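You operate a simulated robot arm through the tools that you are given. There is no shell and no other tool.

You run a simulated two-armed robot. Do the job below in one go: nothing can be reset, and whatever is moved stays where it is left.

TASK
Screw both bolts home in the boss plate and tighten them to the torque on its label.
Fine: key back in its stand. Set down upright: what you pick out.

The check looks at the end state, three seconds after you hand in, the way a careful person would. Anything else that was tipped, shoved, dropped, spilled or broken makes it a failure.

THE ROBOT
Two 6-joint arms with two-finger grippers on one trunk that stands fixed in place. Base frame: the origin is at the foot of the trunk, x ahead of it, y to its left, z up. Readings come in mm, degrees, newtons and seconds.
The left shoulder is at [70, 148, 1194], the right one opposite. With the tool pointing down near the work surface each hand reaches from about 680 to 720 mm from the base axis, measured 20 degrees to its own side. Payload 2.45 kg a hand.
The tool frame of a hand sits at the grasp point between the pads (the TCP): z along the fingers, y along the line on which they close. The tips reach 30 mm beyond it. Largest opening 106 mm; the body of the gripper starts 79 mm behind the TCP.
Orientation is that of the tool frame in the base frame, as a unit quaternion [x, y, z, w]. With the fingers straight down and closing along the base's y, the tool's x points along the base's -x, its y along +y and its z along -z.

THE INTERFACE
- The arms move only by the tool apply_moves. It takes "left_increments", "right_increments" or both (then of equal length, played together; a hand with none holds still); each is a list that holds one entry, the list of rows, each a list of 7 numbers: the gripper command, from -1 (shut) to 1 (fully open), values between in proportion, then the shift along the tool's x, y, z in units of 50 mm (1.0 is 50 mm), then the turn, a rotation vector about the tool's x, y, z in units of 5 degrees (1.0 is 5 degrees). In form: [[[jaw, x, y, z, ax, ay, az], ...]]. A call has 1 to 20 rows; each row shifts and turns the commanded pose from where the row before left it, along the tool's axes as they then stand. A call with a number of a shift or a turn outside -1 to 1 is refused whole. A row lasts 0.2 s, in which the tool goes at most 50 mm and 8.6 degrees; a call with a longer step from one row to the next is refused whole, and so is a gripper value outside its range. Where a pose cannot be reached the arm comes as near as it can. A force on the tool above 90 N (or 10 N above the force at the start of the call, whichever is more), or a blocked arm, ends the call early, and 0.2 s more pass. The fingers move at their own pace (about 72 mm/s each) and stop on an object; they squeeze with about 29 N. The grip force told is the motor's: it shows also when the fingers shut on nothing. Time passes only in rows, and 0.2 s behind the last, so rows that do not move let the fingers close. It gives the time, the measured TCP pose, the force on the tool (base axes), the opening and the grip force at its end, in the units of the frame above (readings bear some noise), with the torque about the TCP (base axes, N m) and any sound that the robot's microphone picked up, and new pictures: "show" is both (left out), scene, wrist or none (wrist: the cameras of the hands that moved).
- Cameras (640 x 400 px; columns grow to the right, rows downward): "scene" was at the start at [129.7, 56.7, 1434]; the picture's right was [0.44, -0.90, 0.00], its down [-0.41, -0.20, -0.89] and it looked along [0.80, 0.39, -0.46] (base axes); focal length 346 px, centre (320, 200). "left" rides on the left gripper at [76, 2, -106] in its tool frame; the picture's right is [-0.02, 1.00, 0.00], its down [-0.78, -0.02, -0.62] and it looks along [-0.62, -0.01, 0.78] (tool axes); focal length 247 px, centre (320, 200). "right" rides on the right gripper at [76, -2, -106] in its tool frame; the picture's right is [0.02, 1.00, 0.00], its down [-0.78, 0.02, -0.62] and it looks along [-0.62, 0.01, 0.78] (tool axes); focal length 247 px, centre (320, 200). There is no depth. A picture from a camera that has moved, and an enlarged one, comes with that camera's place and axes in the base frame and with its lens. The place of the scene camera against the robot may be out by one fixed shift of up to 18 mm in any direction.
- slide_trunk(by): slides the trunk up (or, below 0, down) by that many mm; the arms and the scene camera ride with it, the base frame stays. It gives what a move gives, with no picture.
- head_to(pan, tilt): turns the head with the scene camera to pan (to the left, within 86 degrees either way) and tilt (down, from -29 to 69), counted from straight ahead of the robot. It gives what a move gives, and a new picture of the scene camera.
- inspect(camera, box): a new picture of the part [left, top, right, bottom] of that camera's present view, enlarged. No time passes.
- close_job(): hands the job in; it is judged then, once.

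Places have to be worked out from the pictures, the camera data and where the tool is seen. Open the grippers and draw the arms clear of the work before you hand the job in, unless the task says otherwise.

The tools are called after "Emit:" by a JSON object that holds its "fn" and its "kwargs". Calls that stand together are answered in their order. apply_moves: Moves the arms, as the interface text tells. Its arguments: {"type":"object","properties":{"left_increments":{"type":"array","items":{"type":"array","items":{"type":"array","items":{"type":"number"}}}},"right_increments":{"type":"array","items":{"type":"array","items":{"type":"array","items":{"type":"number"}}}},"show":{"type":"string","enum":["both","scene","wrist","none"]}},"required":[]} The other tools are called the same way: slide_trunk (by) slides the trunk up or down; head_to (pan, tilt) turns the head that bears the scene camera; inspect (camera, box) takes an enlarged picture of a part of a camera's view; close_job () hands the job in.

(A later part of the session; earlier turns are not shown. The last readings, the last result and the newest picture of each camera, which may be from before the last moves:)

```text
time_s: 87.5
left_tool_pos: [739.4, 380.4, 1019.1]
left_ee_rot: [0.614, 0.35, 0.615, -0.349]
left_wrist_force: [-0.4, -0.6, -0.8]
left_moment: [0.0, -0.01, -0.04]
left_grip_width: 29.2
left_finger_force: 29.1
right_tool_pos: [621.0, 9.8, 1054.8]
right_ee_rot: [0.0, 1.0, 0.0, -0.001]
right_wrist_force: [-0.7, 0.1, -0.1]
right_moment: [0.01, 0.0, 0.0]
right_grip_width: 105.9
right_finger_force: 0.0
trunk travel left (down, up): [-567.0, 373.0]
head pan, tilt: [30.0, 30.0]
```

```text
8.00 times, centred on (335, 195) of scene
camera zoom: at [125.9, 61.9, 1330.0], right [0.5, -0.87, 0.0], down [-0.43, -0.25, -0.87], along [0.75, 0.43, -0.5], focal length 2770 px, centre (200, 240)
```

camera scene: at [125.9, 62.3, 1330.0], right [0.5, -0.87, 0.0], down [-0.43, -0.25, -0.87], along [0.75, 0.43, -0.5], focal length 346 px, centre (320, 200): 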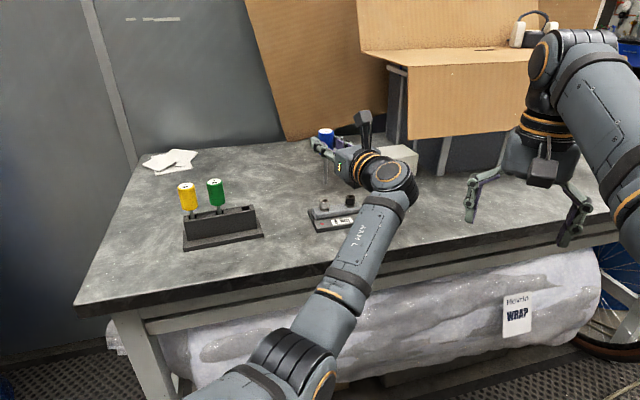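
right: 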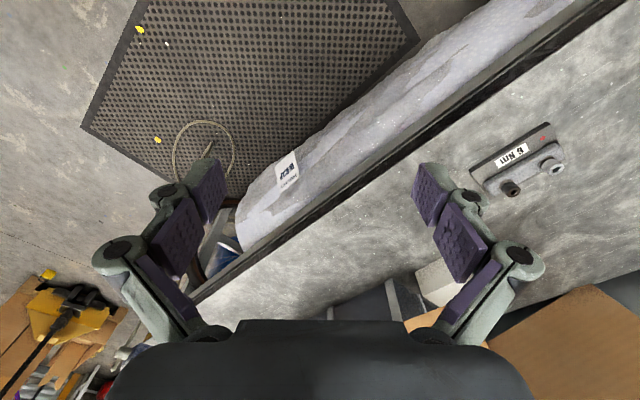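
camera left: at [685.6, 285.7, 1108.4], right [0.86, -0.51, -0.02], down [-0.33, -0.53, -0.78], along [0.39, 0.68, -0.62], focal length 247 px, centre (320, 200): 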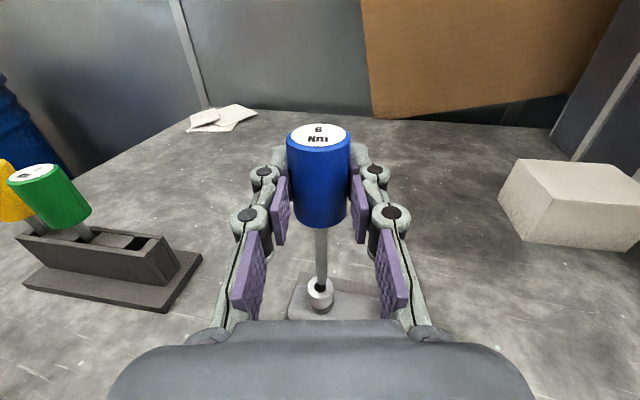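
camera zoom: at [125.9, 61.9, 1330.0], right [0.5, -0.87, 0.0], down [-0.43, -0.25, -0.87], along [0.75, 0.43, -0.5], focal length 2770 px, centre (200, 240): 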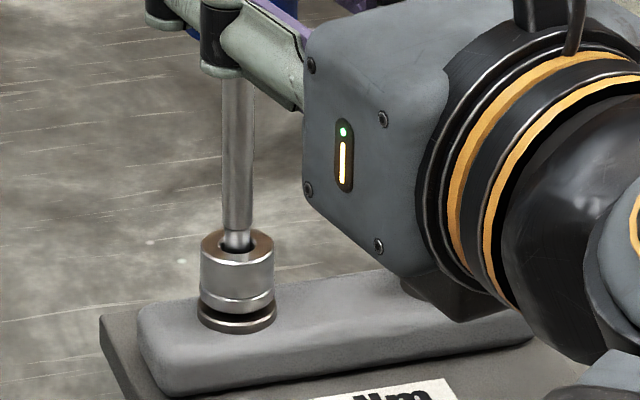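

The bit is ~5 mm into the socket, still no force. Keep lowering until it bottoms.

Emit:
{"fn": "apply_moves", "kwargs": {"left_increments": [[[-1, -0.02, 0, 0, 0, 0, 0], [-1, -0.02, 0, 0, 0, 0, 0], [-1, -0.02, 0, 0, 0, 0, 0], [-1, 0, 0, 0, 0, 0, 0]]], "show": "none"}}

Emit:
{"fn": "inspect", "kwargs": {"camera": "scene", "box": [310, 170, 360, 220]}}

```text
time_s: 88.5
left_tool_pos: [739.1, 380.2, 1017.3]
left_ee_rot: [0.614, 0.35, 0.615, -0.349]
left_wrist_force: [0.4, 1.1, -0.1]
left_moment: [0.21, 0.01, 0.02]
left_grip_width: 29.4
left_finger_force: 28.7
right_tool_pos: [620.5, 10.1, 1054.3]
right_ee_rot: [0.001, 1.0, 0.0, 0.0]
right_wrist_force: [0.0, -0.1, -0.2]
right_moment: [0.0, 0.01, -0.02]
right_grip_width: 106.0
right_finger_force: 0.0
trunk travel left (down, up): [-567.0, 373.0]
head pan, tilt: [30.0, 30.0]
```

```text
8.00 times, centred on (335, 195) of scene
camera zoom: at [126.0, 62.2, 1330.0], right [0.5, -0.87, 0.0], down [-0.43, -0.25, -0.87], along [0.75, 0.43, -0.5], focal length 2770 px, centre (200, 240)
```

zoom: 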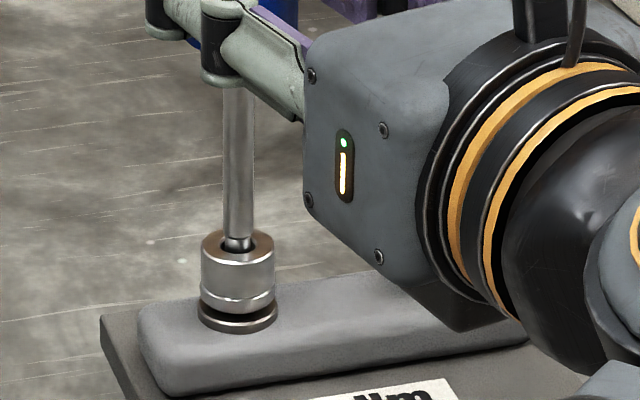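

Light contact only (0.2 N·m side moment). I now turn clockwise 20° about the key axis as a test and read torque.

Emit:
{"fn": "apply_moves", "kwargs": {"left_increments": [[[-1, -0.002, -0.0166, 0.0007, -1, 0, 0], [-1, -0.002, -0.0166, 0.0007, -1, 0, 0], [-1, -0.002, -0.0166, 0.0007, -1, 0, 0], [-1, -0.002, -0.0166, 0.0007, -1, 0, 0]]], "show": "wrist"}}

Emit:
{"fn": "inspect", "kwargs": {"camera": "left", "box": [280, 250, 360, 320]}}

```text
time_s: 89.5
left_tool_pos: [737.2, 381.2, 1015.6]
left_ee_rot: [0.665, 0.237, 0.667, -0.237]
left_wrist_force: [-0.7, 3.2, -0.6]
left_moment: [0.29, 0.15, 0.06]
left_grip_width: 29.2
left_finger_force: 29.7
right_tool_pos: [621.7, 10.2, 1053.5]
right_ee_rot: [0.0, 1.0, 0.0, 0.001]
right_wrist_force: [0.6, -0.6, -0.3]
right_moment: [-0.02, -0.04, 0.01]
right_grip_width: 105.8
right_finger_force: 0.0
trunk travel left (down, up): [-567.0, 373.0]
head pan, tilt: [30.0, 30.0]
camera left: at [654.1, 313.9, 1090.8], right [0.63, -0.77, -0.02], down [-0.49, -0.38, -0.78], along [0.6, 0.51, -0.62], focal length 247 px, centre (320, 200)
```

left: 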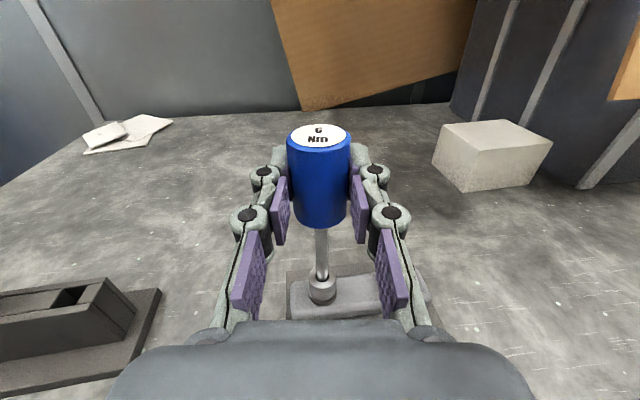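

```text
5.71 times, centred on (320, 285) of left
camera zoom: at [654.1, 313.9, 1090.8], right [0.63, -0.77, -0.02], down [-0.49, -0.38, -0.78], along [0.6, 0.51, -0.62], focal length 1411 px, centre (320, -286)
```

zoom: 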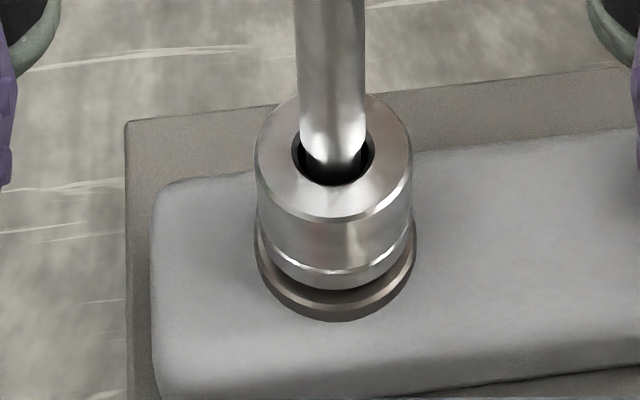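

Torque is still ~0, so it may not be fully seated in the hex. The pivot is about (y 0.7, z 8.7) in the tool frame. I lower another 3 mm gently to find the bottom.

Emit:
{"fn": "apply_moves", "kwargs": {"left_increments": [[[-1, -0.015, -0.004, 0.003, 0, 0, 0], [-1, -0.015, -0.004, 0.003, 0, 0, 0], [-1, -0.015, 0, 0, 0, 0, 0], [-1, -0.015, 0, 0, 0, 0, 0], [-1, 0, 0, 0, 0, 0, 0]]], "show": "none"}}

Emit:
{"fn": "inspect", "kwargs": {"camera": "scene", "box": [310, 170, 360, 220]}}

```text
time_s: 90.7
left_tool_pos: [736.6, 381.9, 1013.5]
left_ee_rot: [0.666, 0.237, 0.666, -0.237]
left_wrist_force: [-1.1, -0.2, -0.7]
left_moment: [0.0, 0.15, -0.04]
left_grip_width: 29.5
left_finger_force: 28.4
right_tool_pos: [621.6, 8.8, 1054.3]
right_ee_rot: [0.0, 1.0, 0.0, 0.001]
right_wrist_force: [0.0, -0.6, -1.0]
right_moment: [0.01, 0.03, 0.0]
right_grip_width: 106.0
right_finger_force: 0.0
trunk travel left (down, up): [-567.0, 373.0]
head pan, tilt: [30.0, 30.0]
```

```text
8.00 times, centred on (335, 195) of scene
camera zoom: at [125.6, 61.8, 1330.0], right [0.5, -0.87, 0.0], down [-0.43, -0.25, -0.87], along [0.75, 0.43, -0.5], focal length 2770 px, centre (200, 240)
```

zoom: 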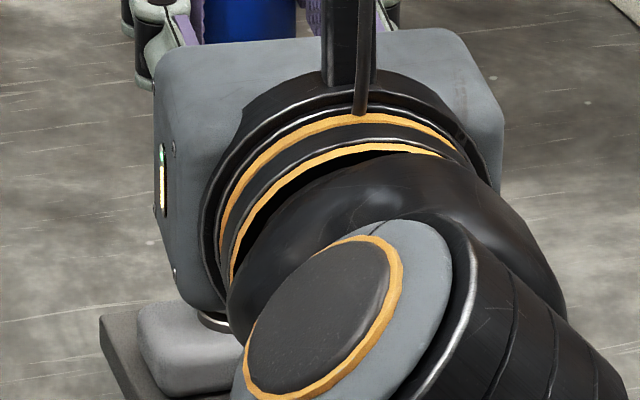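

Side force is gone, but no bottom yet. Continue down in 0.75 mm steps and check with the wrist camera.

Emit:
{"fn": "apply_moves", "kwargs": {"left_increments": [[[-1, -0.015, 0, 0, 0, 0, 0], [-1, -0.015, 0, 0, 0, 0, 0], [-1, -0.015, 0, 0, 0, 0, 0], [-1, -0.015, 0, 0, 0, 0, 0], [-1, 0, 0, 0, 0, 0, 0]]], "show": "none"}}

Emit:
{"fn": "inspect", "kwargs": {"camera": "left", "box": [280, 250, 360, 320]}}

```text
time_s: 91.9
left_tool_pos: [736.3, 381.5, 1010.5]
left_ee_rot: [0.664, 0.239, 0.668, -0.238]
left_wrist_force: [-1.2, -1.1, 5.0]
left_moment: [-0.01, 0.15, 0.05]
left_grip_width: 29.7
left_finger_force: 29.2
right_tool_pos: [621.5, 8.5, 1053.9]
right_ee_rot: [0.0, 1.0, 0.0, 0.0]
right_wrist_force: [-0.1, 0.2, 0.4]
right_moment: [0.0, 0.01, 0.02]
right_grip_width: 105.8
right_finger_force: 0.1
trunk travel left (down, up): [-567.0, 373.0]
head pan, tilt: [30.0, 30.0]
```

```text
5.71 times, centred on (320, 285) of left
camera zoom: at [653.9, 313.9, 1085.2], right [0.63, -0.77, -0.02], down [-0.49, -0.38, -0.79], along [0.6, 0.51, -0.62], focal length 1411 px, centre (320, -286)
```

zoom: 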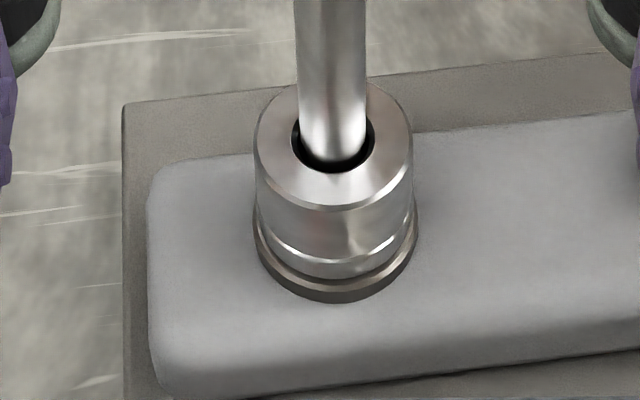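

Bottomed: 5 N upward at TCP z≈1010.5. Now turn clockwise 40° about the pivot and read the torque.

Emit:
{"fn": "apply_moves", "kwargs": {"left_increments": [[[-1, -0.001, -0.0151, 0.0019, -1, 0, 0], [-1, -0.001, -0.0151, 0.0019, -1, 0, 0], [-1, -0.001, -0.0151, 0.0019, -1, 0, 0], [-1, -0.001, -0.0151, 0.0019, -1, 0, 0], [-1, -0.001, -0.0151, 0.0019, -1, 0, 0], [-1, -0.001, -0.0151, 0.0019, -1, 0, 0], [-1, -0.001, -0.0151, 0.0019, -1, 0, 0], [-1, -0.001, -0.0151, 0.0019, -1, 0, 0]]], "show": "none"}}

Emit:
{"fn": "inspect", "kwargs": {"camera": "left", "box": [280, 250, 360, 320]}}

```text
time_s: 93.7
left_tool_pos: [703.9, 382.3, 1009.2]
left_ee_rot: [0.707, -0.001, 0.707, 0.002]
left_wrist_force: [5.8, 3.1, 2.2]
left_moment: [0.59, 0.33, 0.03]
left_grip_width: 29.1
left_finger_force: 29.3
left hand out of reach, approached as far as the arm can: row 8
right_tool_pos: [620.9, 10.7, 1056.2]
right_ee_rot: [-0.001, 1.0, 0.001, 0.001]
right_wrist_force: [-0.2, 0.8, 1.5]
right_moment: [-0.02, -0.05, -0.02]
right_grip_width: 106.0
right_finger_force: 0.0
trunk travel left (down, up): [-567.0, 373.0]
head pan, tilt: [30.0, 30.0]
```

```text
5.71 times, centred on (320, 285) of left
camera zoom: at [597.3, 382.2, 1085.7], right [0.0, -1.0, -0.02], down [-0.62, 0.02, -0.78], along [0.78, 0.01, -0.62], focal length 1411 px, centre (320, -286)
```

zoom: 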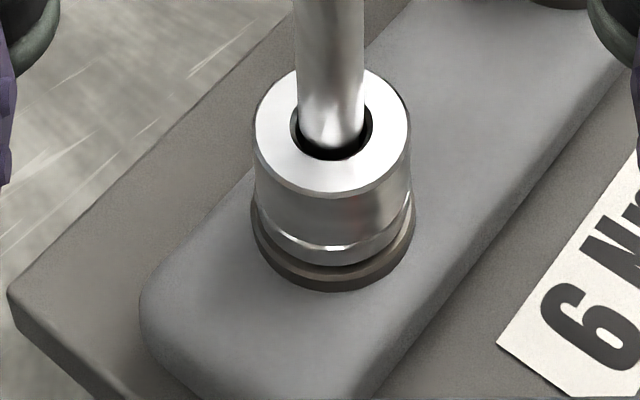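

The hand got displaced at the last row (reach limit) to x≈704. I need to see what happened to the plate before doing anything else.

Emit:
{"fn": "apply_moves", "kwargs": {"left_increments": [[[-1, 0, 0, 0, 0, 0, 0]]]}}

Emit:
{"fn": "inspect", "kwargs": {"camera": "scene", "box": [270, 150, 400, 250]}}

```text
time_s: 94.1
left_tool_pos: [705.0, 382.0, 1009.8]
left_ee_rot: [0.707, 0.0, 0.707, 0.003]
left_wrist_force: [-3.6, 2.7, 1.4]
left_moment: [0.39, 0.78, 0.04]
left_grip_width: 29.5
left_finger_force: 28.9
right_tool_pos: [621.1, 9.1, 1054.8]
right_ee_rot: [0.0, 1.0, 0.0, 0.0]
right_wrist_force: [-0.4, 0.1, -0.2]
right_moment: [0.0, 0.01, 0.01]
right_grip_width: 106.0
right_finger_force: 0.2
trunk travel left (down, up): [-567.0, 373.0]
head pan, tilt: [30.0, 30.0]
camera scene: at [124.9, 62.4, 1330.0], right [0.5, -0.87, 0.0], down [-0.43, -0.25, -0.87], along [0.75, 0.43, -0.5], focal length 346 px, centre (320, 200)
camera left: at [597.4, 382.2, 1086.0], right [0.0, -1.0, -0.02], down [-0.62, 0.02, -0.78], along [0.78, 0.01, -0.62], focal length 247 px, centre (320, 200)
```

scene: 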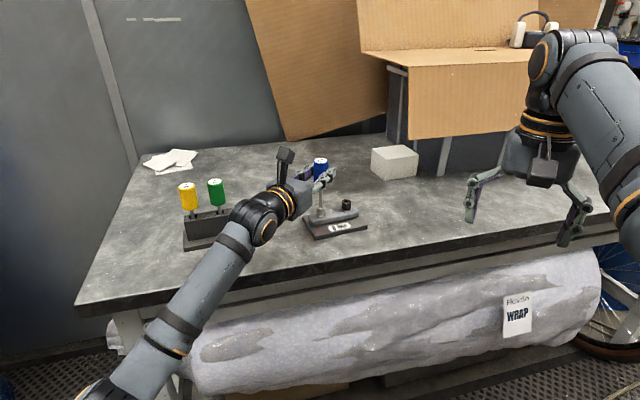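
left: 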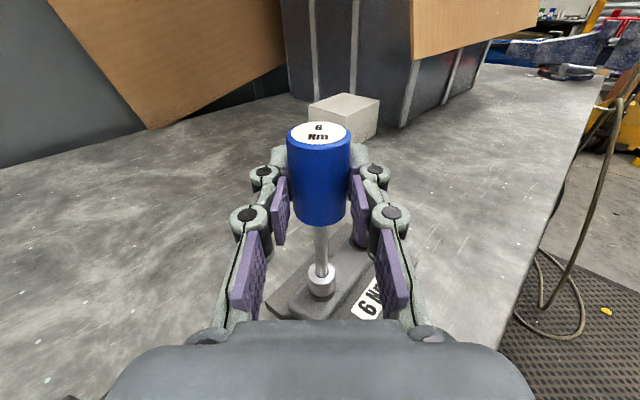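

```text
4.00 times, centred on (335, 200) of scene
camera zoom: at [124.9, 62.4, 1330.0], right [0.5, -0.87, 0.0], down [-0.43, -0.25, -0.87], along [0.75, 0.43, -0.5], focal length 1385 px, centre (260, 200)
```

zoom: 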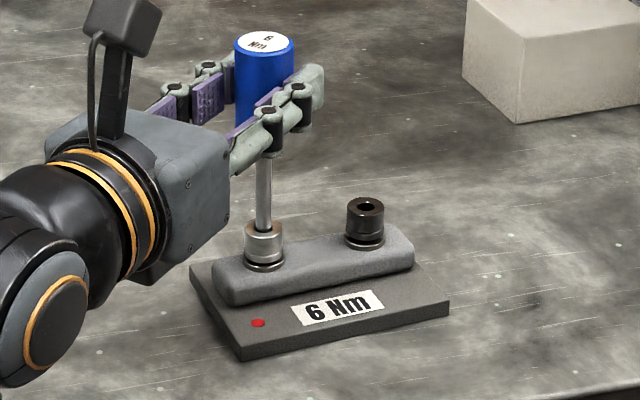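

The plate is loose on the table and got dragged ~31 mm toward the robot (silver bolt now ≈(713, 382)), when the arm hit a limit near azimuth 0°. Nothing fell. I'll lift the key out, swing back to azimuth ≈60° around the same axis, and be careful to stay away from that limit.

Emit:
{"fn": "apply_moves", "kwargs": {"left_increments": [[[-1, 0.1, 0, 0, 0, 0, 0], [-1, 0.1, 0, 0, 0, 0, 0], [-1, 0.1, 0, 0, 0, 0, 0], [-1, 0.1, 0, 0, 0, 0, 0], [-1, 0.1, 0, 0, 0, 0, 0], [-1, 0, 0, 0, 0, 0, 0]]]}}

Emit:
{"fn": "inspect", "kwargs": {"camera": "left", "box": [240, 230, 400, 330]}}

```text
time_s: 95.5
left_tool_pos: [704.4, 382.5, 1036.5]
left_ee_rot: [0.707, -0.005, 0.708, 0.006]
left_wrist_force: [-0.7, 0.2, 0.1]
left_moment: [-0.02, 0.06, 0.0]
left_grip_width: 29.4
left_finger_force: 28.3
right_tool_pos: [621.7, 9.1, 1054.4]
right_ee_rot: [0.0, 1.0, 0.0, 0.0]
right_wrist_force: [0.5, 0.0, -0.5]
right_moment: [0.0, 0.02, 0.0]
right_grip_width: 105.8
right_finger_force: 0.2
trunk travel left (down, up): [-567.0, 373.0]
head pan, tilt: [30.0, 30.0]
camera scene: at [126.1, 62.0, 1330.0], right [0.5, -0.87, 0.0], down [-0.43, -0.25, -0.87], along [0.75, 0.43, -0.5], focal length 346 px, centre (320, 200)
camera left: at [597.5, 382.2, 1111.5], right [-0.01, -1.0, -0.02], down [-0.62, 0.02, -0.78], along [0.78, 0.0, -0.62], focal length 247 px, centre (320, 200)
```

scene: 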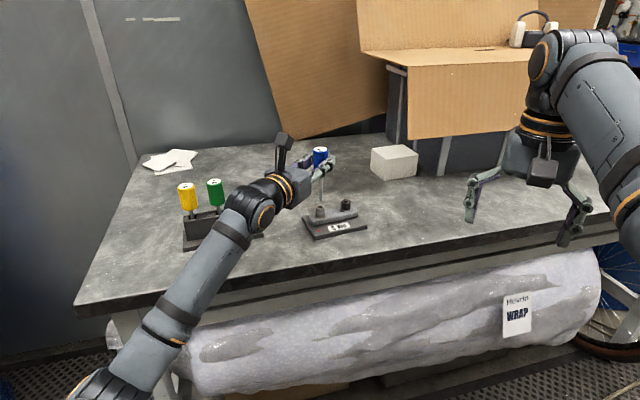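
left: 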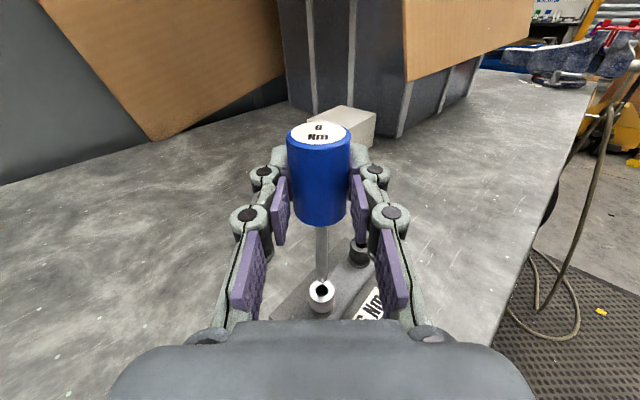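

```text
4.00 times, centred on (320, 280) of left
camera zoom: at [597.5, 382.2, 1111.5], right [-0.01, -1.0, -0.02], down [-0.62, 0.02, -0.78], along [0.78, 0.0, -0.62], focal length 988 px, centre (320, -120)
```

zoom: 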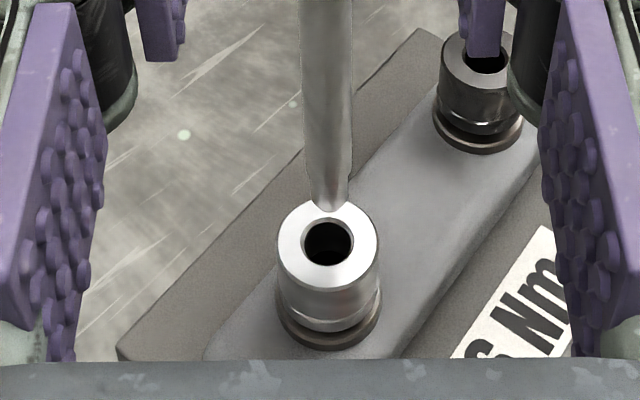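

The key is out cleanly and the bit is free. Let me compare the gaps under both bolt heads with the scene camera to see whether the silver bolt turned.

Emit:
{"fn": "inspect", "kwargs": {"camera": "scene", "box": [300, 190, 370, 245]}}

```text
7.27 times, centred on (335, 218) of scene
camera zoom: at [126.1, 62.0, 1330.0], right [0.5, -0.87, 0.0], down [-0.43, -0.25, -0.87], along [0.75, 0.43, -0.5], focal length 2518 px, centre (211, 73)
```

zoom: 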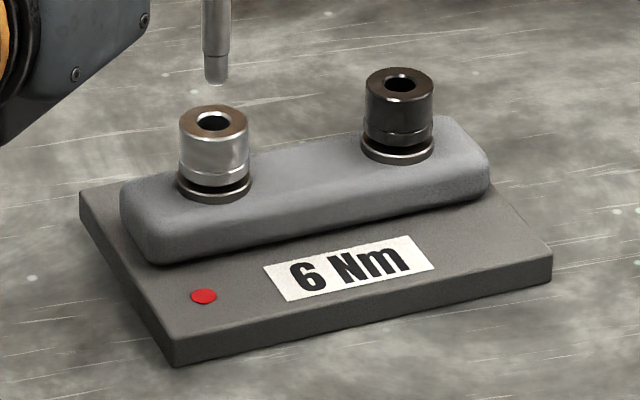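

Emit:
{"fn": "inspect", "kwargs": {"camera": "scene", "box": [316, 198, 332, 214]}}

Emit:
{"fn": "inspect", "kwargs": {"camera": "scene", "box": [337, 194, 353, 210]}}

```text
16.00 times, centred on (324, 206) of scene
camera zoom: at [126.1, 62.0, 1330.0], right [0.5, -0.87, 0.0], down [-0.43, -0.25, -0.87], along [0.75, 0.43, -0.5], focal length 5540 px, centre (256, 104)
```

zoom: 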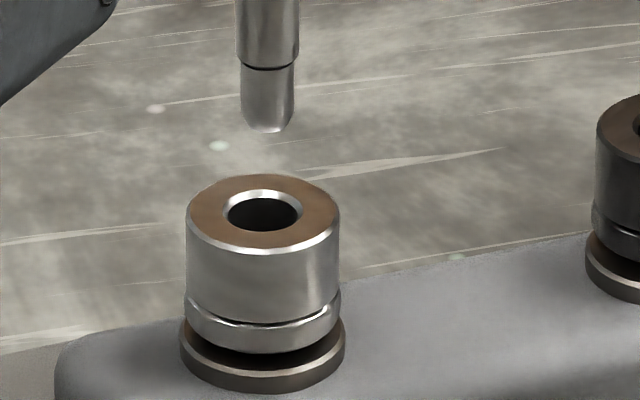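

```text
16.00 times, centred on (345, 202) of scene
camera zoom: at [126.1, 62.0, 1330.0], right [0.5, -0.87, 0.0], down [-0.43, -0.25, -0.87], along [0.75, 0.43, -0.5], focal length 5540 px, centre (-80, 168)
```

zoom: 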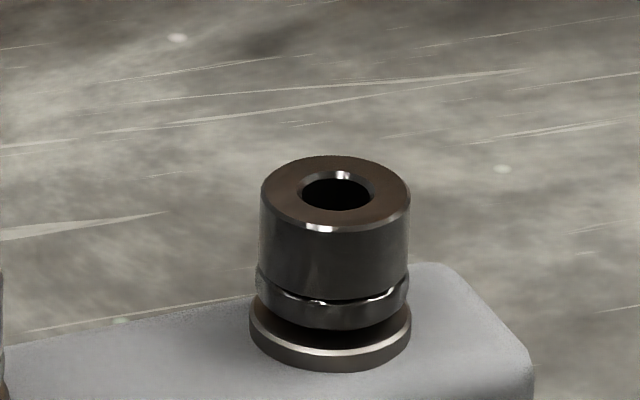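

Very clear: the silver bolt has sunk ~1.5 mm relative to the dark one (gap ≈2.6 mm left versus ≈4.1 mm), so it is turning with coarse thread. I swing the hand back 60° in the air for the next stroke.

Emit:
{"fn": "apply_moves", "kwargs": {"left_increments": [[[-1, 0, 0.0166, 0, 1, 0, 0], [-1, 0, 0.0166, 0, 1, 0, 0], [-1, 0, 0.0166, 0, 1, 0, 0], [-1, 0, 0.0166, 0, 1, 0, 0], [-1, 0, 0.0166, 0, 1, 0, 0], [-1, 0, 0.0166, 0, 1, 0, 0], [-1, 0, 0.0166, 0, 1, 0, 0], [-1, 0, 0.0166, 0, 1, 0, 0], [-1, 0, 0.0166, 0, 1, 0, 0], [-1, 0, 0.0166, 0, 1, 0, 0], [-1, 0, 0.0166, 0, 1, 0, 0], [-1, 0, 0.0166, 0, 1, 0, 0], [-1, 0, 0, 0, 0, 0, 0]]], "show": "none"}}

Emit:
{"fn": "inspect", "kwargs": {"camera": "left", "box": [280, 250, 360, 320]}}

Emit:
{"fn": "inspect", "kwargs": {"camera": "scene", "box": [312, 190, 336, 214]}}

```text
time_s: 98.3
left_tool_pos: [710.1, 372.6, 1036.3]
left_ee_rot: [0.614, 0.35, 0.615, -0.35]
left_wrist_force: [-0.1, -0.2, -0.9]
left_moment: [-0.04, 0.01, 0.0]
left_grip_width: 29.6
left_finger_force: 28.8
right_tool_pos: [622.0, 9.5, 1054.7]
right_ee_rot: [0.0, 1.0, 0.0, 0.0]
right_wrist_force: [0.3, 0.5, -0.1]
right_moment: [-0.01, -0.01, -0.01]
right_grip_width: 105.7
right_finger_force: 0.1
trunk travel left (down, up): [-567.0, 373.0]
head pan, tilt: [30.0, 30.0]
```

```text
5.71 times, centred on (320, 285) of left
camera zoom: at [655.3, 281.9, 1112.1], right [0.86, -0.51, -0.02], down [-0.33, -0.53, -0.78], along [0.39, 0.68, -0.62], focal length 1411 px, centre (320, -286)
```

zoom: 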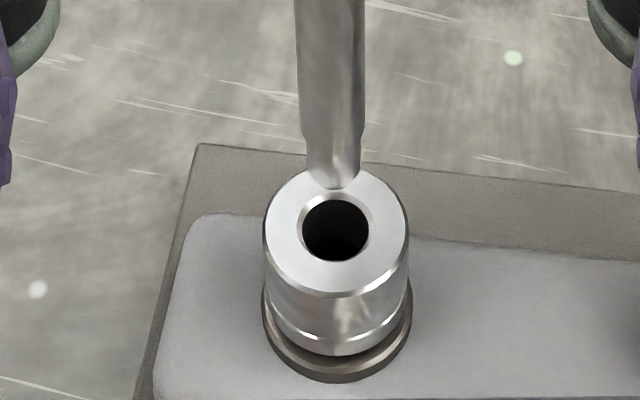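

```text
16.00 times, centred on (324, 202) of scene
camera zoom: at [125.8, 62.2, 1330.0], right [0.5, -0.87, 0.0], down [-0.43, -0.25, -0.87], along [0.75, 0.43, -0.5], focal length 5540 px, centre (256, 168)
```

zoom: 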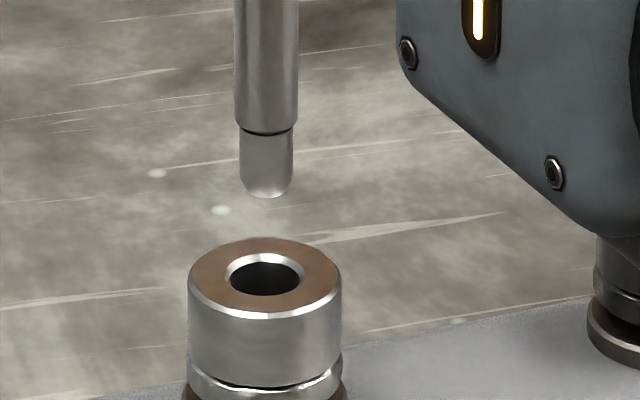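

The bit is centred over the socket, 14 mm up. I lower 24 mm in small steps.

Emit:
{"fn": "apply_moves", "kwargs": {"left_increments": [[[-1, -0.04, 0, 0, 0, 0, 0], [-1, -0.04, 0, 0, 0, 0, 0], [-1, -0.04, 0, 0, 0, 0, 0], [-1, -0.04, 0, 0, 0, 0, 0], [-1, -0.04, 0, 0, 0, 0, 0], [-1, -0.04, 0, 0, 0, 0, 0], [-1, -0.04, 0, 0, 0, 0, 0], [-1, -0.03, 0, 0, 0, 0, 0], [-1, -0.03, 0, 0, 0, 0, 0], [-1, -0.03, 0, 0, 0, 0, 0], [-1, -0.03, 0, 0, 0, 0, 0], [-1, -0.03, 0, 0, 0, 0, 0], [-1, -0.03, 0, 0, 0, 0, 0], [-1, 0, 0, 0, 0, 0, 0]]], "show": "none"}}

Emit:
{"fn": "inspect", "kwargs": {"camera": "scene", "box": [312, 194, 336, 218]}}

```text
time_s: 101.3
left_tool_pos: [709.9, 373.2, 1013.4]
left_ee_rot: [0.615, 0.35, 0.615, -0.348]
left_wrist_force: [-1.0, 2.3, -0.9]
left_moment: [0.22, 0.18, 0.06]
left_grip_width: 29.3
left_finger_force: 28.9
right_tool_pos: [622.0, 10.7, 1054.5]
right_ee_rot: [0.0, 1.0, -0.001, -0.001]
right_wrist_force: [-0.6, -0.6, -0.7]
right_moment: [-0.01, 0.01, 0.0]
right_grip_width: 105.8
right_finger_force: 0.0
trunk travel left (down, up): [-567.0, 373.0]
head pan, tilt: [30.0, 30.0]
```

```text
16.00 times, centred on (324, 206) of scene
camera zoom: at [125.8, 62.4, 1330.0], right [0.5, -0.87, 0.0], down [-0.43, -0.25, -0.87], along [0.75, 0.43, -0.5], focal length 5540 px, centre (256, 104)
```

zoom: 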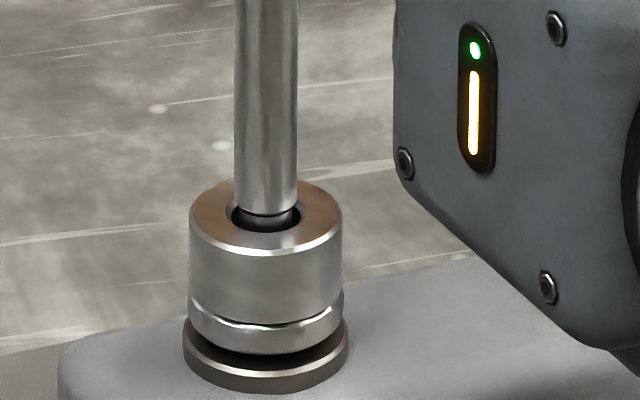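

The bit is well inside the socket. I seat it another ~3.5 mm.

Emit:
{"fn": "apply_moves", "kwargs": {"left_increments": [[[-1, -0.0175, -0.003, 0.005, 0, 0, 0], [-1, -0.0175, 0, 0, 0, 0, 0], [-1, -0.0175, 0, 0, 0, 0, 0], [-1, -0.0175, 0, 0, 0, 0, 0], [-1, 0, 0, 0, 0, 0, 0]]], "show": "none"}}

Emit:
{"fn": "inspect", "kwargs": {"camera": "left", "box": [280, 240, 360, 310]}}

```text
time_s: 102.5
left_tool_pos: [709.3, 374.5, 1010.5]
left_ee_rot: [0.614, 0.35, 0.615, -0.349]
left_wrist_force: [0.2, 1.9, 2.9]
left_moment: [0.21, 0.22, -0.01]
left_grip_width: 29.2
left_finger_force: 28.8
right_tool_pos: [620.7, 9.3, 1054.3]
right_ee_rot: [0.0, 1.0, 0.0, -0.001]
right_wrist_force: [-0.2, 0.4, 0.1]
right_moment: [0.0, -0.01, 0.01]
right_grip_width: 106.1
right_finger_force: 0.1
trunk travel left (down, up): [-567.0, 373.0]
head pan, tilt: [30.0, 30.0]
```

```text
5.71 times, centred on (320, 275) of left
camera zoom: at [655.5, 282.1, 1085.2], right [0.86, -0.51, -0.02], down [-0.33, -0.53, -0.78], along [0.39, 0.68, -0.62], focal length 1411 px, centre (320, -229)
```

zoom: 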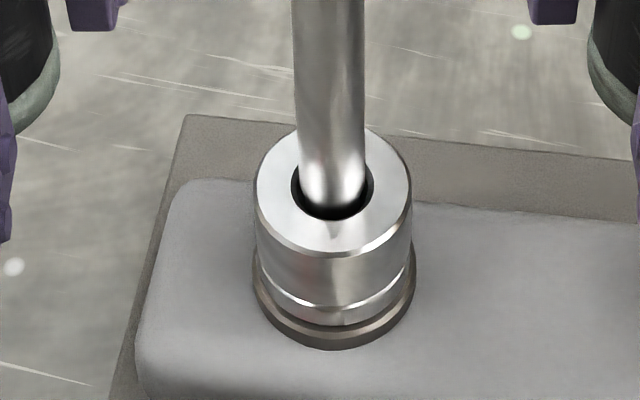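

Contact again at z≈1010.5 with 3 N. Turn clockwise 30° with slight feed and check the torque.

Emit:
{"fn": "apply_moves", "kwargs": {"left_increments": [[[-1, -0.004, -0.0155, 0.0015, -1, 0, 0], [-1, -0.004, -0.0155, 0.0015, -1, 0, 0], [-1, -0.004, -0.0155, 0.0015, -1, 0, 0], [-1, -0.004, -0.0155, 0.0015, -1, 0, 0], [-1, -0.004, -0.0155, 0.0015, -1, 0, 0], [-1, -0.004, -0.0155, 0.0015, -1, 0, 0]]], "show": "none"}}

Emit:
{"fn": "inspect", "kwargs": {"camera": "left", "box": [260, 200, 380, 310]}}

```text
time_s: 103.9
left_tool_pos: [704.7, 377.8, 1008.9]
left_ee_rot: [0.683, 0.178, 0.686, -0.178]
left_wrist_force: [0.8, 3.0, 8.3]
left_moment: [0.26, 0.24, 0.02]
left_grip_width: 29.5
left_finger_force: 29.7
right_tool_pos: [620.8, 9.2, 1054.3]
right_ee_rot: [0.0, 1.0, 0.0, 0.001]
right_wrist_force: [0.0, -0.2, 0.6]
right_moment: [0.01, -0.01, -0.02]
right_grip_width: 106.2
right_finger_force: 0.1
trunk travel left (down, up): [-567.0, 373.0]
head pan, tilt: [30.0, 30.0]
```

```text
3.64 times, centred on (320, 255) of left
camera zoom: at [612.4, 324.6, 1084.6], right [0.49, -0.87, -0.02], down [-0.55, -0.29, -0.79], along [0.68, 0.39, -0.62], focal length 898 px, centre (320, 0)
```

zoom: 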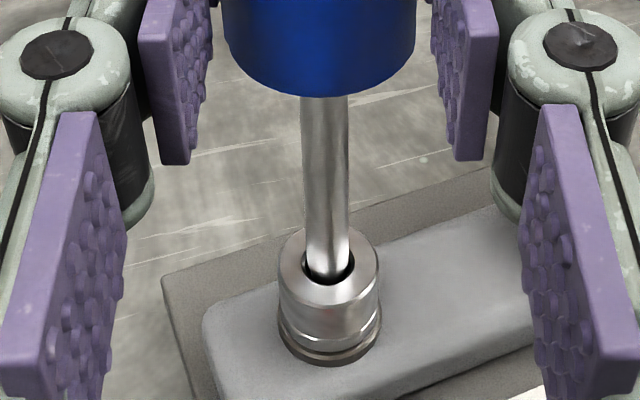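

No significant torque yet. Continue 20° more (to azimuth ≈9°, short of the earlier limit).

Emit:
{"fn": "apply_moves", "kwargs": {"left_increments": [[[-1, 0, -0.0155, 0.0015, -1, 0, 0], [-1, 0, -0.0155, 0.0015, -1, 0, 0], [-1, 0, -0.0155, 0.0015, -1, 0, 0], [-1, 0, -0.0155, 0.0015, -1, 0, 0]]], "show": "none"}}

Emit:
{"fn": "inspect", "kwargs": {"camera": "left", "box": [280, 240, 360, 310]}}

Emit:
{"fn": "inspect", "kwargs": {"camera": "scene", "box": [300, 185, 370, 245]}}

```text
time_s: 104.9
left_tool_pos: [705.0, 380.9, 1008.5]
left_ee_rot: [0.704, 0.057, 0.706, -0.058]
left_wrist_force: [-5.4, 3.0, 6.5]
left_moment: [0.37, 0.47, 0.08]
left_grip_width: 29.5
left_finger_force: 29.2
right_tool_pos: [619.5, 9.6, 1056.3]
right_ee_rot: [0.0, 1.0, 0.0, 0.002]
right_wrist_force: [0.7, 0.4, -0.5]
right_moment: [-0.02, 0.01, 0.04]
right_grip_width: 106.2
right_finger_force: 0.1
trunk travel left (down, up): [-567.0, 373.0]
head pan, tilt: [30.0, 30.0]
```

```text
5.71 times, centred on (320, 275) of left
camera zoom: at [598.8, 362.4, 1084.4], right [0.16, -0.99, -0.02], down [-0.61, -0.08, -0.79], along [0.77, 0.14, -0.62], focal length 1411 px, centre (320, -229)
```

zoom: 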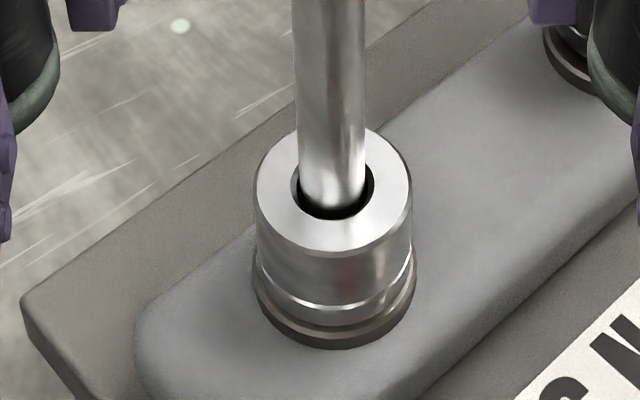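

```text
6.67 times, centred on (335, 215) of scene
camera zoom: at [123.5, 62.1, 1330.2], right [0.5, -0.87, 0.0], down [-0.43, -0.25, -0.87], along [0.75, 0.43, -0.5], focal length 2309 px, centre (220, 100)
```

zoom: 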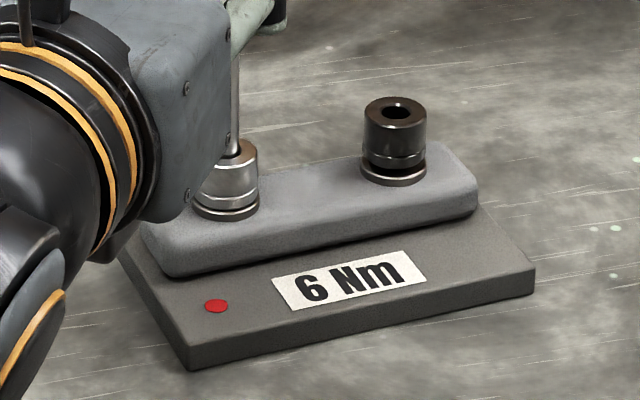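

Emit:
{"fn": "inspect", "kwargs": {"camera": "scene", "box": [314, 203, 330, 219]}}

```text
16.00 times, centred on (322, 211) of scene
camera zoom: at [123.5, 62.1, 1330.2], right [0.5, -0.87, 0.0], down [-0.43, -0.25, -0.87], along [0.75, 0.43, -0.5], focal length 5540 px, centre (288, 24)
```

zoom: 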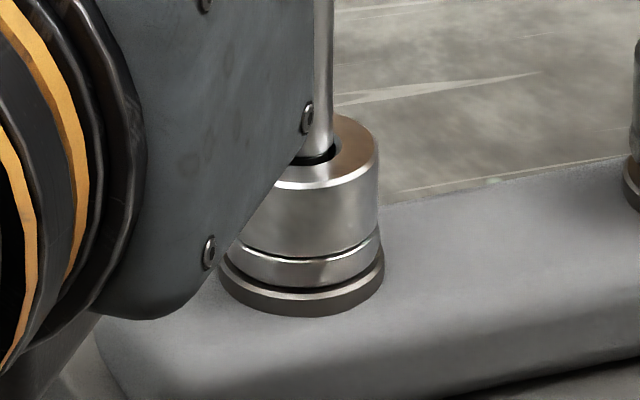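

Another 1.5 mm sunk; about 1 mm of gap remains and the plate hasn't moved. I lift, swing back 60° and align again.

Emit:
{"fn": "apply_moves", "kwargs": {"left_increments": [[[-1, 0.1, 0, 0, 0, 0, 0], [-1, 0.1, 0, 0, 0, 0, 0], [-1, 0.1, 0, 0, 0, 0, 0], [-1, 0.1, 0, 0, 0, 0, 0], [-1, 0.1, 0, 0, 0, 0, 0], [-1, 0, 0.016, 0, 1, 0, 0], [-1, 0, 0.016, 0, 1, 0, 0], [-1, 0, 0.016, 0, 1, 0, 0], [-1, 0, 0.016, 0, 1, 0, 0], [-1, 0, 0.016, 0, 1, 0, 0], [-1, 0, 0.016, 0, 1, 0, 0], [-1, 0, 0.016, 0, 1, 0, 0], [-1, 0, 0.016, 0, 1, 0, 0], [-1, 0, 0.016, 0, 1, 0, 0], [-1, 0, 0.016, 0, 1, 0, 0], [-1, 0, 0.016, 0, 1, 0, 0], [-1, 0, 0.016, 0, 1, 0, 0], [-1, 0, 0, 0, 0, 0, 0]]], "show": "none"}}

Emit:
{"fn": "inspect", "kwargs": {"camera": "left", "box": [280, 250, 360, 320]}}

Emit:
{"fn": "inspect", "kwargs": {"camera": "scene", "box": [312, 194, 336, 218]}}

```text
time_s: 108.7
left_tool_pos: [710.8, 374.2, 1033.0]
left_ee_rot: [0.581, 0.403, 0.582, -0.401]
left_wrist_force: [0.4, -1.2, -1.0]
left_moment: [-0.04, 0.01, -0.03]
left_grip_width: 29.5
left_finger_force: 29.3
right_tool_pos: [620.6, 8.2, 1054.9]
right_ee_rot: [-0.001, 1.0, 0.001, 0.0]
right_wrist_force: [0.6, -0.6, -0.7]
right_moment: [0.0, 0.0, 0.0]
right_grip_width: 106.1
right_finger_force: 0.2
trunk travel left (down, up): [-567.0, 373.0]
head pan, tilt: [30.0, 30.0]
```

```text
5.71 times, centred on (320, 285) of left
camera zoom: at [674.3, 273.9, 1108.6], right [0.94, -0.35, -0.02], down [-0.23, -0.58, -0.78], along [0.27, 0.74, -0.62], focal length 1411 px, centre (320, -286)
```

zoom: 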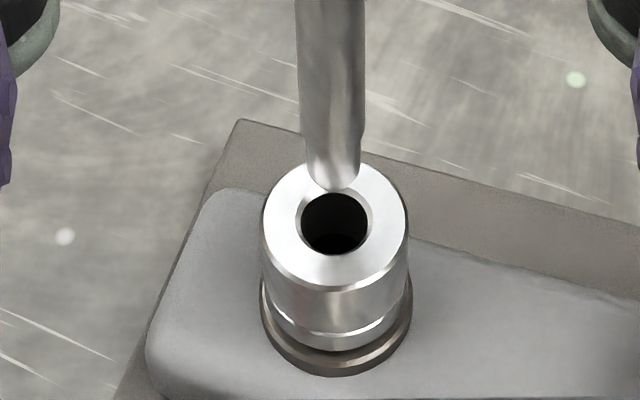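

```text
16.00 times, centred on (324, 206) of scene
camera zoom: at [125.8, 62.1, 1330.0], right [0.5, -0.87, 0.0], down [-0.43, -0.25, -0.87], along [0.75, 0.43, -0.5], focal length 5540 px, centre (256, 104)
```

zoom: 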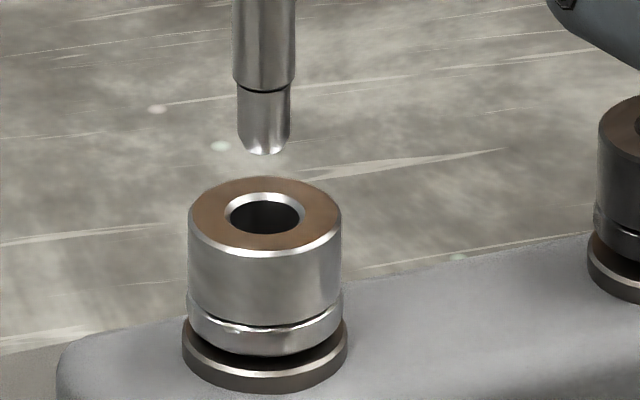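

Aligned again, 11 mm above. When unpressed the bolt gap is ≈2.2 mm (of ≈3.4 mm at start), so it is advancing, with some axial give. Next cycle: lower, seat and turn 55° in one go.

Emit:
{"fn": "apply_moves", "kwargs": {"left_increments": [[[-1, -0.052, 0, 0, 0, 0, 0], [-1, -0.052, 0, 0, 0, 0, 0], [-1, -0.052, 0, 0, 0, 0, 0], [-1, -0.052, 0, 0, 0, 0, 0], [-1, -0.052, 0, 0, 0, 0, 0], [-1, -0.052, 0, 0, 0, 0, 0], [-1, -0.052, 0, 0, 0, 0, 0], [-1, -0.052, 0, 0, 0, 0, 0], [-1, -0.052, 0, 0, 0, 0, 0], [-1, 0, 0, 0, 0, 0, 0]]], "show": "none"}}

Emit:
{"fn": "apply_moves", "kwargs": {"left_increments": [[[-1, -0.002, -0.0155, 0.0015, -1, 0, 0], [-1, -0.002, -0.0155, 0.0015, -1, 0, 0], [-1, -0.002, -0.0155, 0.0015, -1, 0, 0], [-1, -0.002, -0.0155, 0.0015, -1, 0, 0], [-1, -0.002, -0.0155, 0.0015, -1, 0, 0], [-1, -0.002, -0.0155, 0.0015, -1, 0, 0], [-1, -0.002, -0.0155, 0.0015, -1, 0, 0], [-1, -0.002, -0.0155, 0.0015, -1, 0, 0], [-1, -0.002, -0.0155, 0.0015, -1, 0, 0], [-1, -0.002, -0.0155, 0.0015, -1, 0, 0], [-1, -0.002, -0.0155, 0.0015, -1, 0, 0], [-1, -0.002, -0.0155, 0.0015, -1, 0, 0]]], "show": "none"}}

Emit:
{"fn": "inspect", "kwargs": {"camera": "scene", "box": [300, 185, 370, 245]}}

```text
time_s: 110.9
left_tool_pos: [712.5, 372.0, 1010.4]
left_ee_rot: [0.58, 0.403, 0.582, -0.402]
left_wrist_force: [2.6, -0.8, 2.7]
left_moment: [0.01, -0.23, -0.05]
left_grip_width: 29.4
left_finger_force: 29.3
right_tool_pos: [620.9, 8.3, 1054.3]
right_ee_rot: [0.0, 1.0, 0.0, 0.0]
right_wrist_force: [-0.2, -0.1, -0.6]
right_moment: [0.01, -0.03, -0.01]
right_grip_width: 105.9
right_finger_force: 0.2
trunk travel left (down, up): [-567.0, 373.0]
head pan, tilt: [30.0, 30.0]
```

```text
time_s: 113.5
left_tool_pos: [704.9, 380.8, 1010.1]
left_ee_rot: [0.704, 0.057, 0.706, -0.057]
left_wrist_force: [-5.2, 0.6, 1.1]
left_moment: [0.2, 0.02, 0.06]
left_grip_width: 29.4
left_finger_force: 28.7
right_tool_pos: [620.3, 8.1, 1055.0]
right_ee_rot: [0.0, 1.0, 0.0, 0.001]
right_wrist_force: [-0.4, -0.1, 0.2]
right_moment: [-0.01, -0.02, -0.01]
right_grip_width: 106.2
right_finger_force: 0.0
trunk travel left (down, up): [-567.0, 373.0]
head pan, tilt: [30.0, 30.0]
```

```text
6.67 times, centred on (335, 215) of scene
camera zoom: at [124.2, 61.8, 1330.2], right [0.5, -0.87, 0.0], down [-0.43, -0.25, -0.87], along [0.75, 0.43, -0.5], focal length 2309 px, centre (220, 100)
```

zoom: 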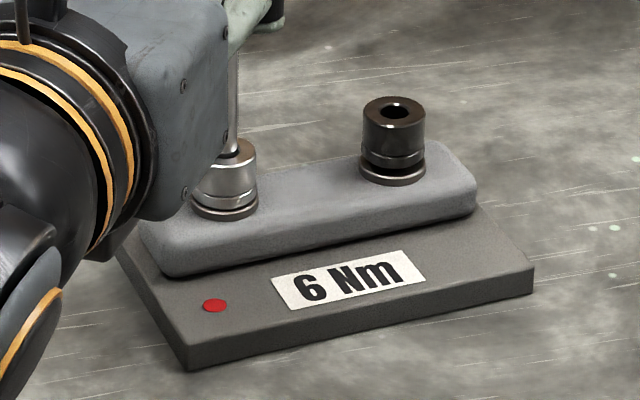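

After this stroke: contact light, plate still in place. I lift and swing back, then look closely to verify actual bolt progress.

Emit:
{"fn": "apply_moves", "kwargs": {"left_increments": [[[-1, 0.1, 0, 0, 0, 0, 0], [-1, 0.1, 0, 0, 0, 0, 0], [-1, 0.1, 0, 0, 0, 0, 0], [-1, 0.1, 0, 0, 0, 0, 0], [-1, 0.06, 0, 0, 0, 0, 0], [-1, 0, 0, 0, 0, 0, 0]]], "show": "none"}}

Emit:
{"fn": "inspect", "kwargs": {"camera": "left", "box": [305, 260, 337, 300]}}

Emit:
{"fn": "inspect", "kwargs": {"camera": "scene", "box": [314, 198, 330, 218]}}

```text
time_s: 114.9
left_tool_pos: [706.7, 380.6, 1031.6]
left_ee_rot: [0.705, 0.057, 0.705, -0.057]
left_wrist_force: [-0.1, 0.0, -1.5]
left_moment: [0.0, 0.0, 0.0]
left_grip_width: 29.2
left_finger_force: 28.4
right_tool_pos: [621.1, 9.7, 1053.6]
right_ee_rot: [0.001, 1.0, 0.0, 0.001]
right_wrist_force: [-0.2, 0.1, 0.5]
right_moment: [0.0, -0.01, 0.0]
right_grip_width: 106.1
right_finger_force: 0.0
trunk travel left (down, up): [-567.0, 373.0]
head pan, tilt: [30.0, 30.0]
```

```text
10.00 times, centred on (321, 280) of left
camera zoom: at [601.0, 363.3, 1106.7], right [0.16, -0.99, -0.02], down [-0.62, -0.08, -0.78], along [0.77, 0.14, -0.62], focal length 2470 px, centre (310, -600)
```

zoom: 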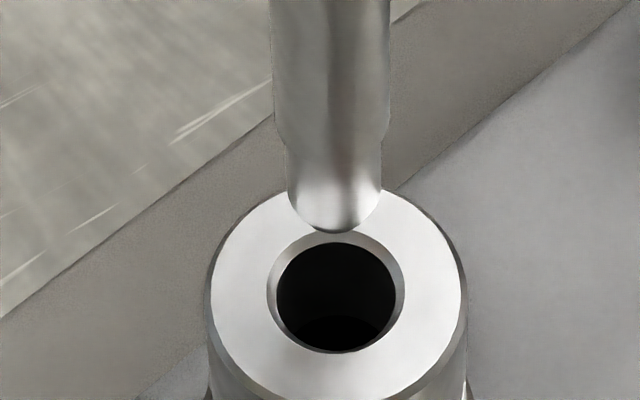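

```text
16.00 times, centred on (322, 208) of scene
camera zoom: at [126.3, 62.1, 1330.0], right [0.5, -0.87, 0.0], down [-0.43, -0.25, -0.87], along [0.75, 0.43, -0.5], focal length 5540 px, centre (288, 72)
```

zoom: 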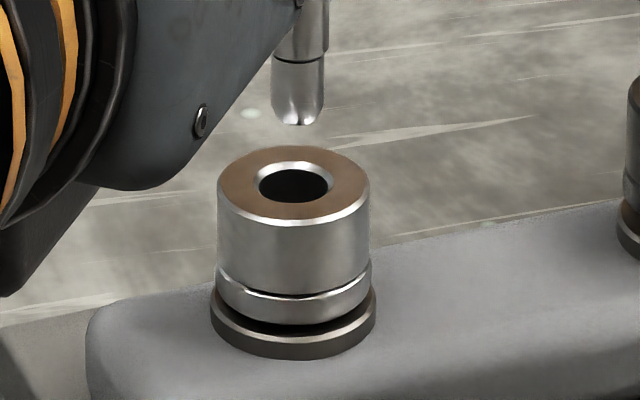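

The gap under the head hardly changed with that last stroke (and the socket is round, so no hex phase to match). I need to know whether the bolt really turns; let me look for features on the head at high zoom.

Emit:
{"fn": "inspect", "kwargs": {"camera": "scene", "box": [318, 203, 328, 217]}}

Emit:
{"fn": "inspect", "kwargs": {"camera": "left", "box": [308, 275, 338, 310]}}

```text
16.00 times, centred on (323, 210) of scene
camera zoom: at [126.3, 62.1, 1330.0], right [0.5, -0.87, 0.0], down [-0.43, -0.25, -0.87], along [0.75, 0.43, -0.5], focal length 5540 px, centre (272, 40)
```

zoom: 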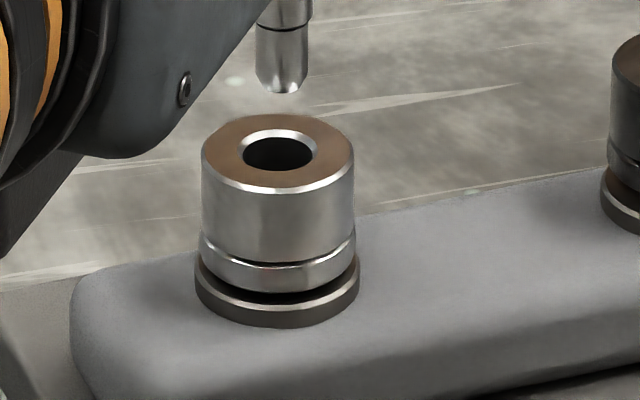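

```text
11.43 times, centred on (323, 292) of left
camera zoom: at [601.0, 363.3, 1106.7], right [0.16, -0.99, -0.02], down [-0.62, -0.08, -0.78], along [0.77, 0.14, -0.62], focal length 2823 px, centre (286, -857)
```

zoom: 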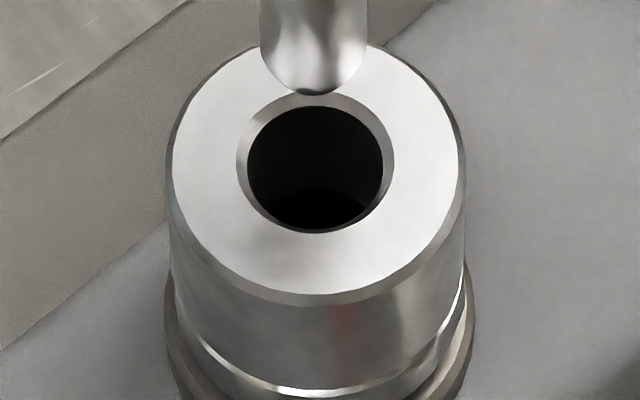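

No rotational marks. With a normal ~1 mm pitch each 60° would only be ~0.17 mm, which matches the tiny changes, so many turns may be needed. To use longer strokes I test in the air (raised 14 mm) how far the hand can swing clockwise.

Emit:
{"fn": "apply_moves", "kwargs": {"left_increments": [[[-1, 0.14, 0, 0, 0, 0, 0], [-1, 0.14, 0, 0, 0, 0, 0], [-1, 0, -0.0155, 0.0015, -1, 0, 0], [-1, 0, -0.0155, 0.0015, -1, 0, 0], [-1, 0, -0.0155, 0.0015, -1, 0, 0], [-1, 0, -0.0155, 0.0015, -1, 0, 0], [-1, 0, -0.0155, 0.0015, -1, 0, 0], [-1, 0, -0.0155, 0.0015, -1, 0, 0]]], "show": "scene"}}

```text
time_s: 116.7
left_tool_pos: [620.4, 365.7, 1052.2]
left_ee_rot: [0.697, -0.111, 0.699, 0.113]
left_wrist_force: [-0.1, -0.1, -1.4]
left_moment: [-0.01, -0.02, 0.0]
left_grip_width: 29.3
left_finger_force: 29.1
left hand out of reach, approached as far as the arm can: row 5, 6, 7, 8
right_tool_pos: [622.0, 8.9, 1055.5]
right_ee_rot: [0.0, 1.0, 0.0, 0.0]
right_wrist_force: [0.5, -0.3, -0.3]
right_moment: [0.04, 0.01, 0.0]
right_grip_width: 106.1
right_finger_force: 0.1
trunk travel left (down, up): [-567.0, 373.0]
head pan, tilt: [30.0, 30.0]
camera scene: at [125.9, 61.5, 1330.0], right [0.5, -0.87, 0.0], down [-0.43, -0.25, -0.87], along [0.75, 0.43, -0.5], focal length 346 px, centre (320, 200)
```

scene: 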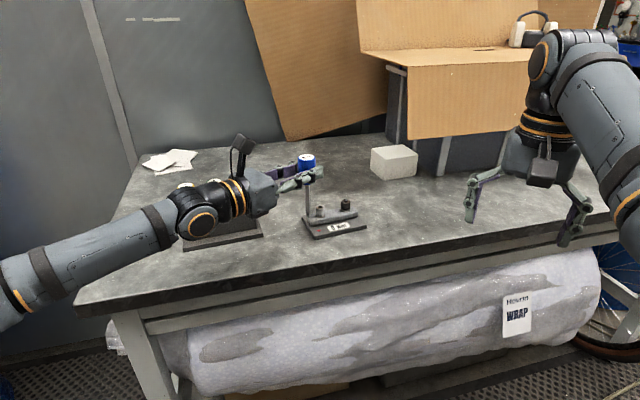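

The arm retreats beyond azimuth ≈0°, so that side is limited. I rotate back to azimuth ≈22° and then re-position above the bolt.

Emit:
{"fn": "apply_moves", "kwargs": {"left_increments": [[[-1, 0.04, 0, 0, 1, 0, 0], [-1, 0.04, 0, 0, 1, 0, 0], [-1, 0, 0, 0, 1, 0, 0], [-1, 0, 0, 0, 1, 0, 0], [-1, 0, 0, 0, 1, 0, 0], [-1, 0, 0, 0, 1, 0, 0], [-1, 0, 0, 0, 1, 0, 0], [-1, 0, 0, 0, 1, 0, 0], [-1, 0, 0, 0, 1, 0, 0], [-1, 0, 0, 0, 1, 0, 0], [-1, 0, 0, 0, 0, 0, 0]]], "show": "none"}}

```text
time_s: 119.1
left_tool_pos: [620.2, 364.1, 1049.0]
left_ee_rot: [0.696, 0.154, 0.682, -0.163]
left_wrist_force: [0.2, 0.3, -1.2]
left_moment: [-0.01, 0.04, -0.03]
left_grip_width: 29.4
left_finger_force: 28.9
left hand out of reach, approached as far as the arm can: row 2
right_tool_pos: [621.7, 9.0, 1055.3]
right_ee_rot: [0.0, 1.0, 0.0, 0.0]
right_wrist_force: [-0.1, -0.4, -0.6]
right_moment: [0.0, 0.0, -0.03]
right_grip_width: 105.9
right_finger_force: 0.0
trunk travel left (down, up): [-567.0, 373.0]
head pan, tilt: [30.0, 30.0]
```

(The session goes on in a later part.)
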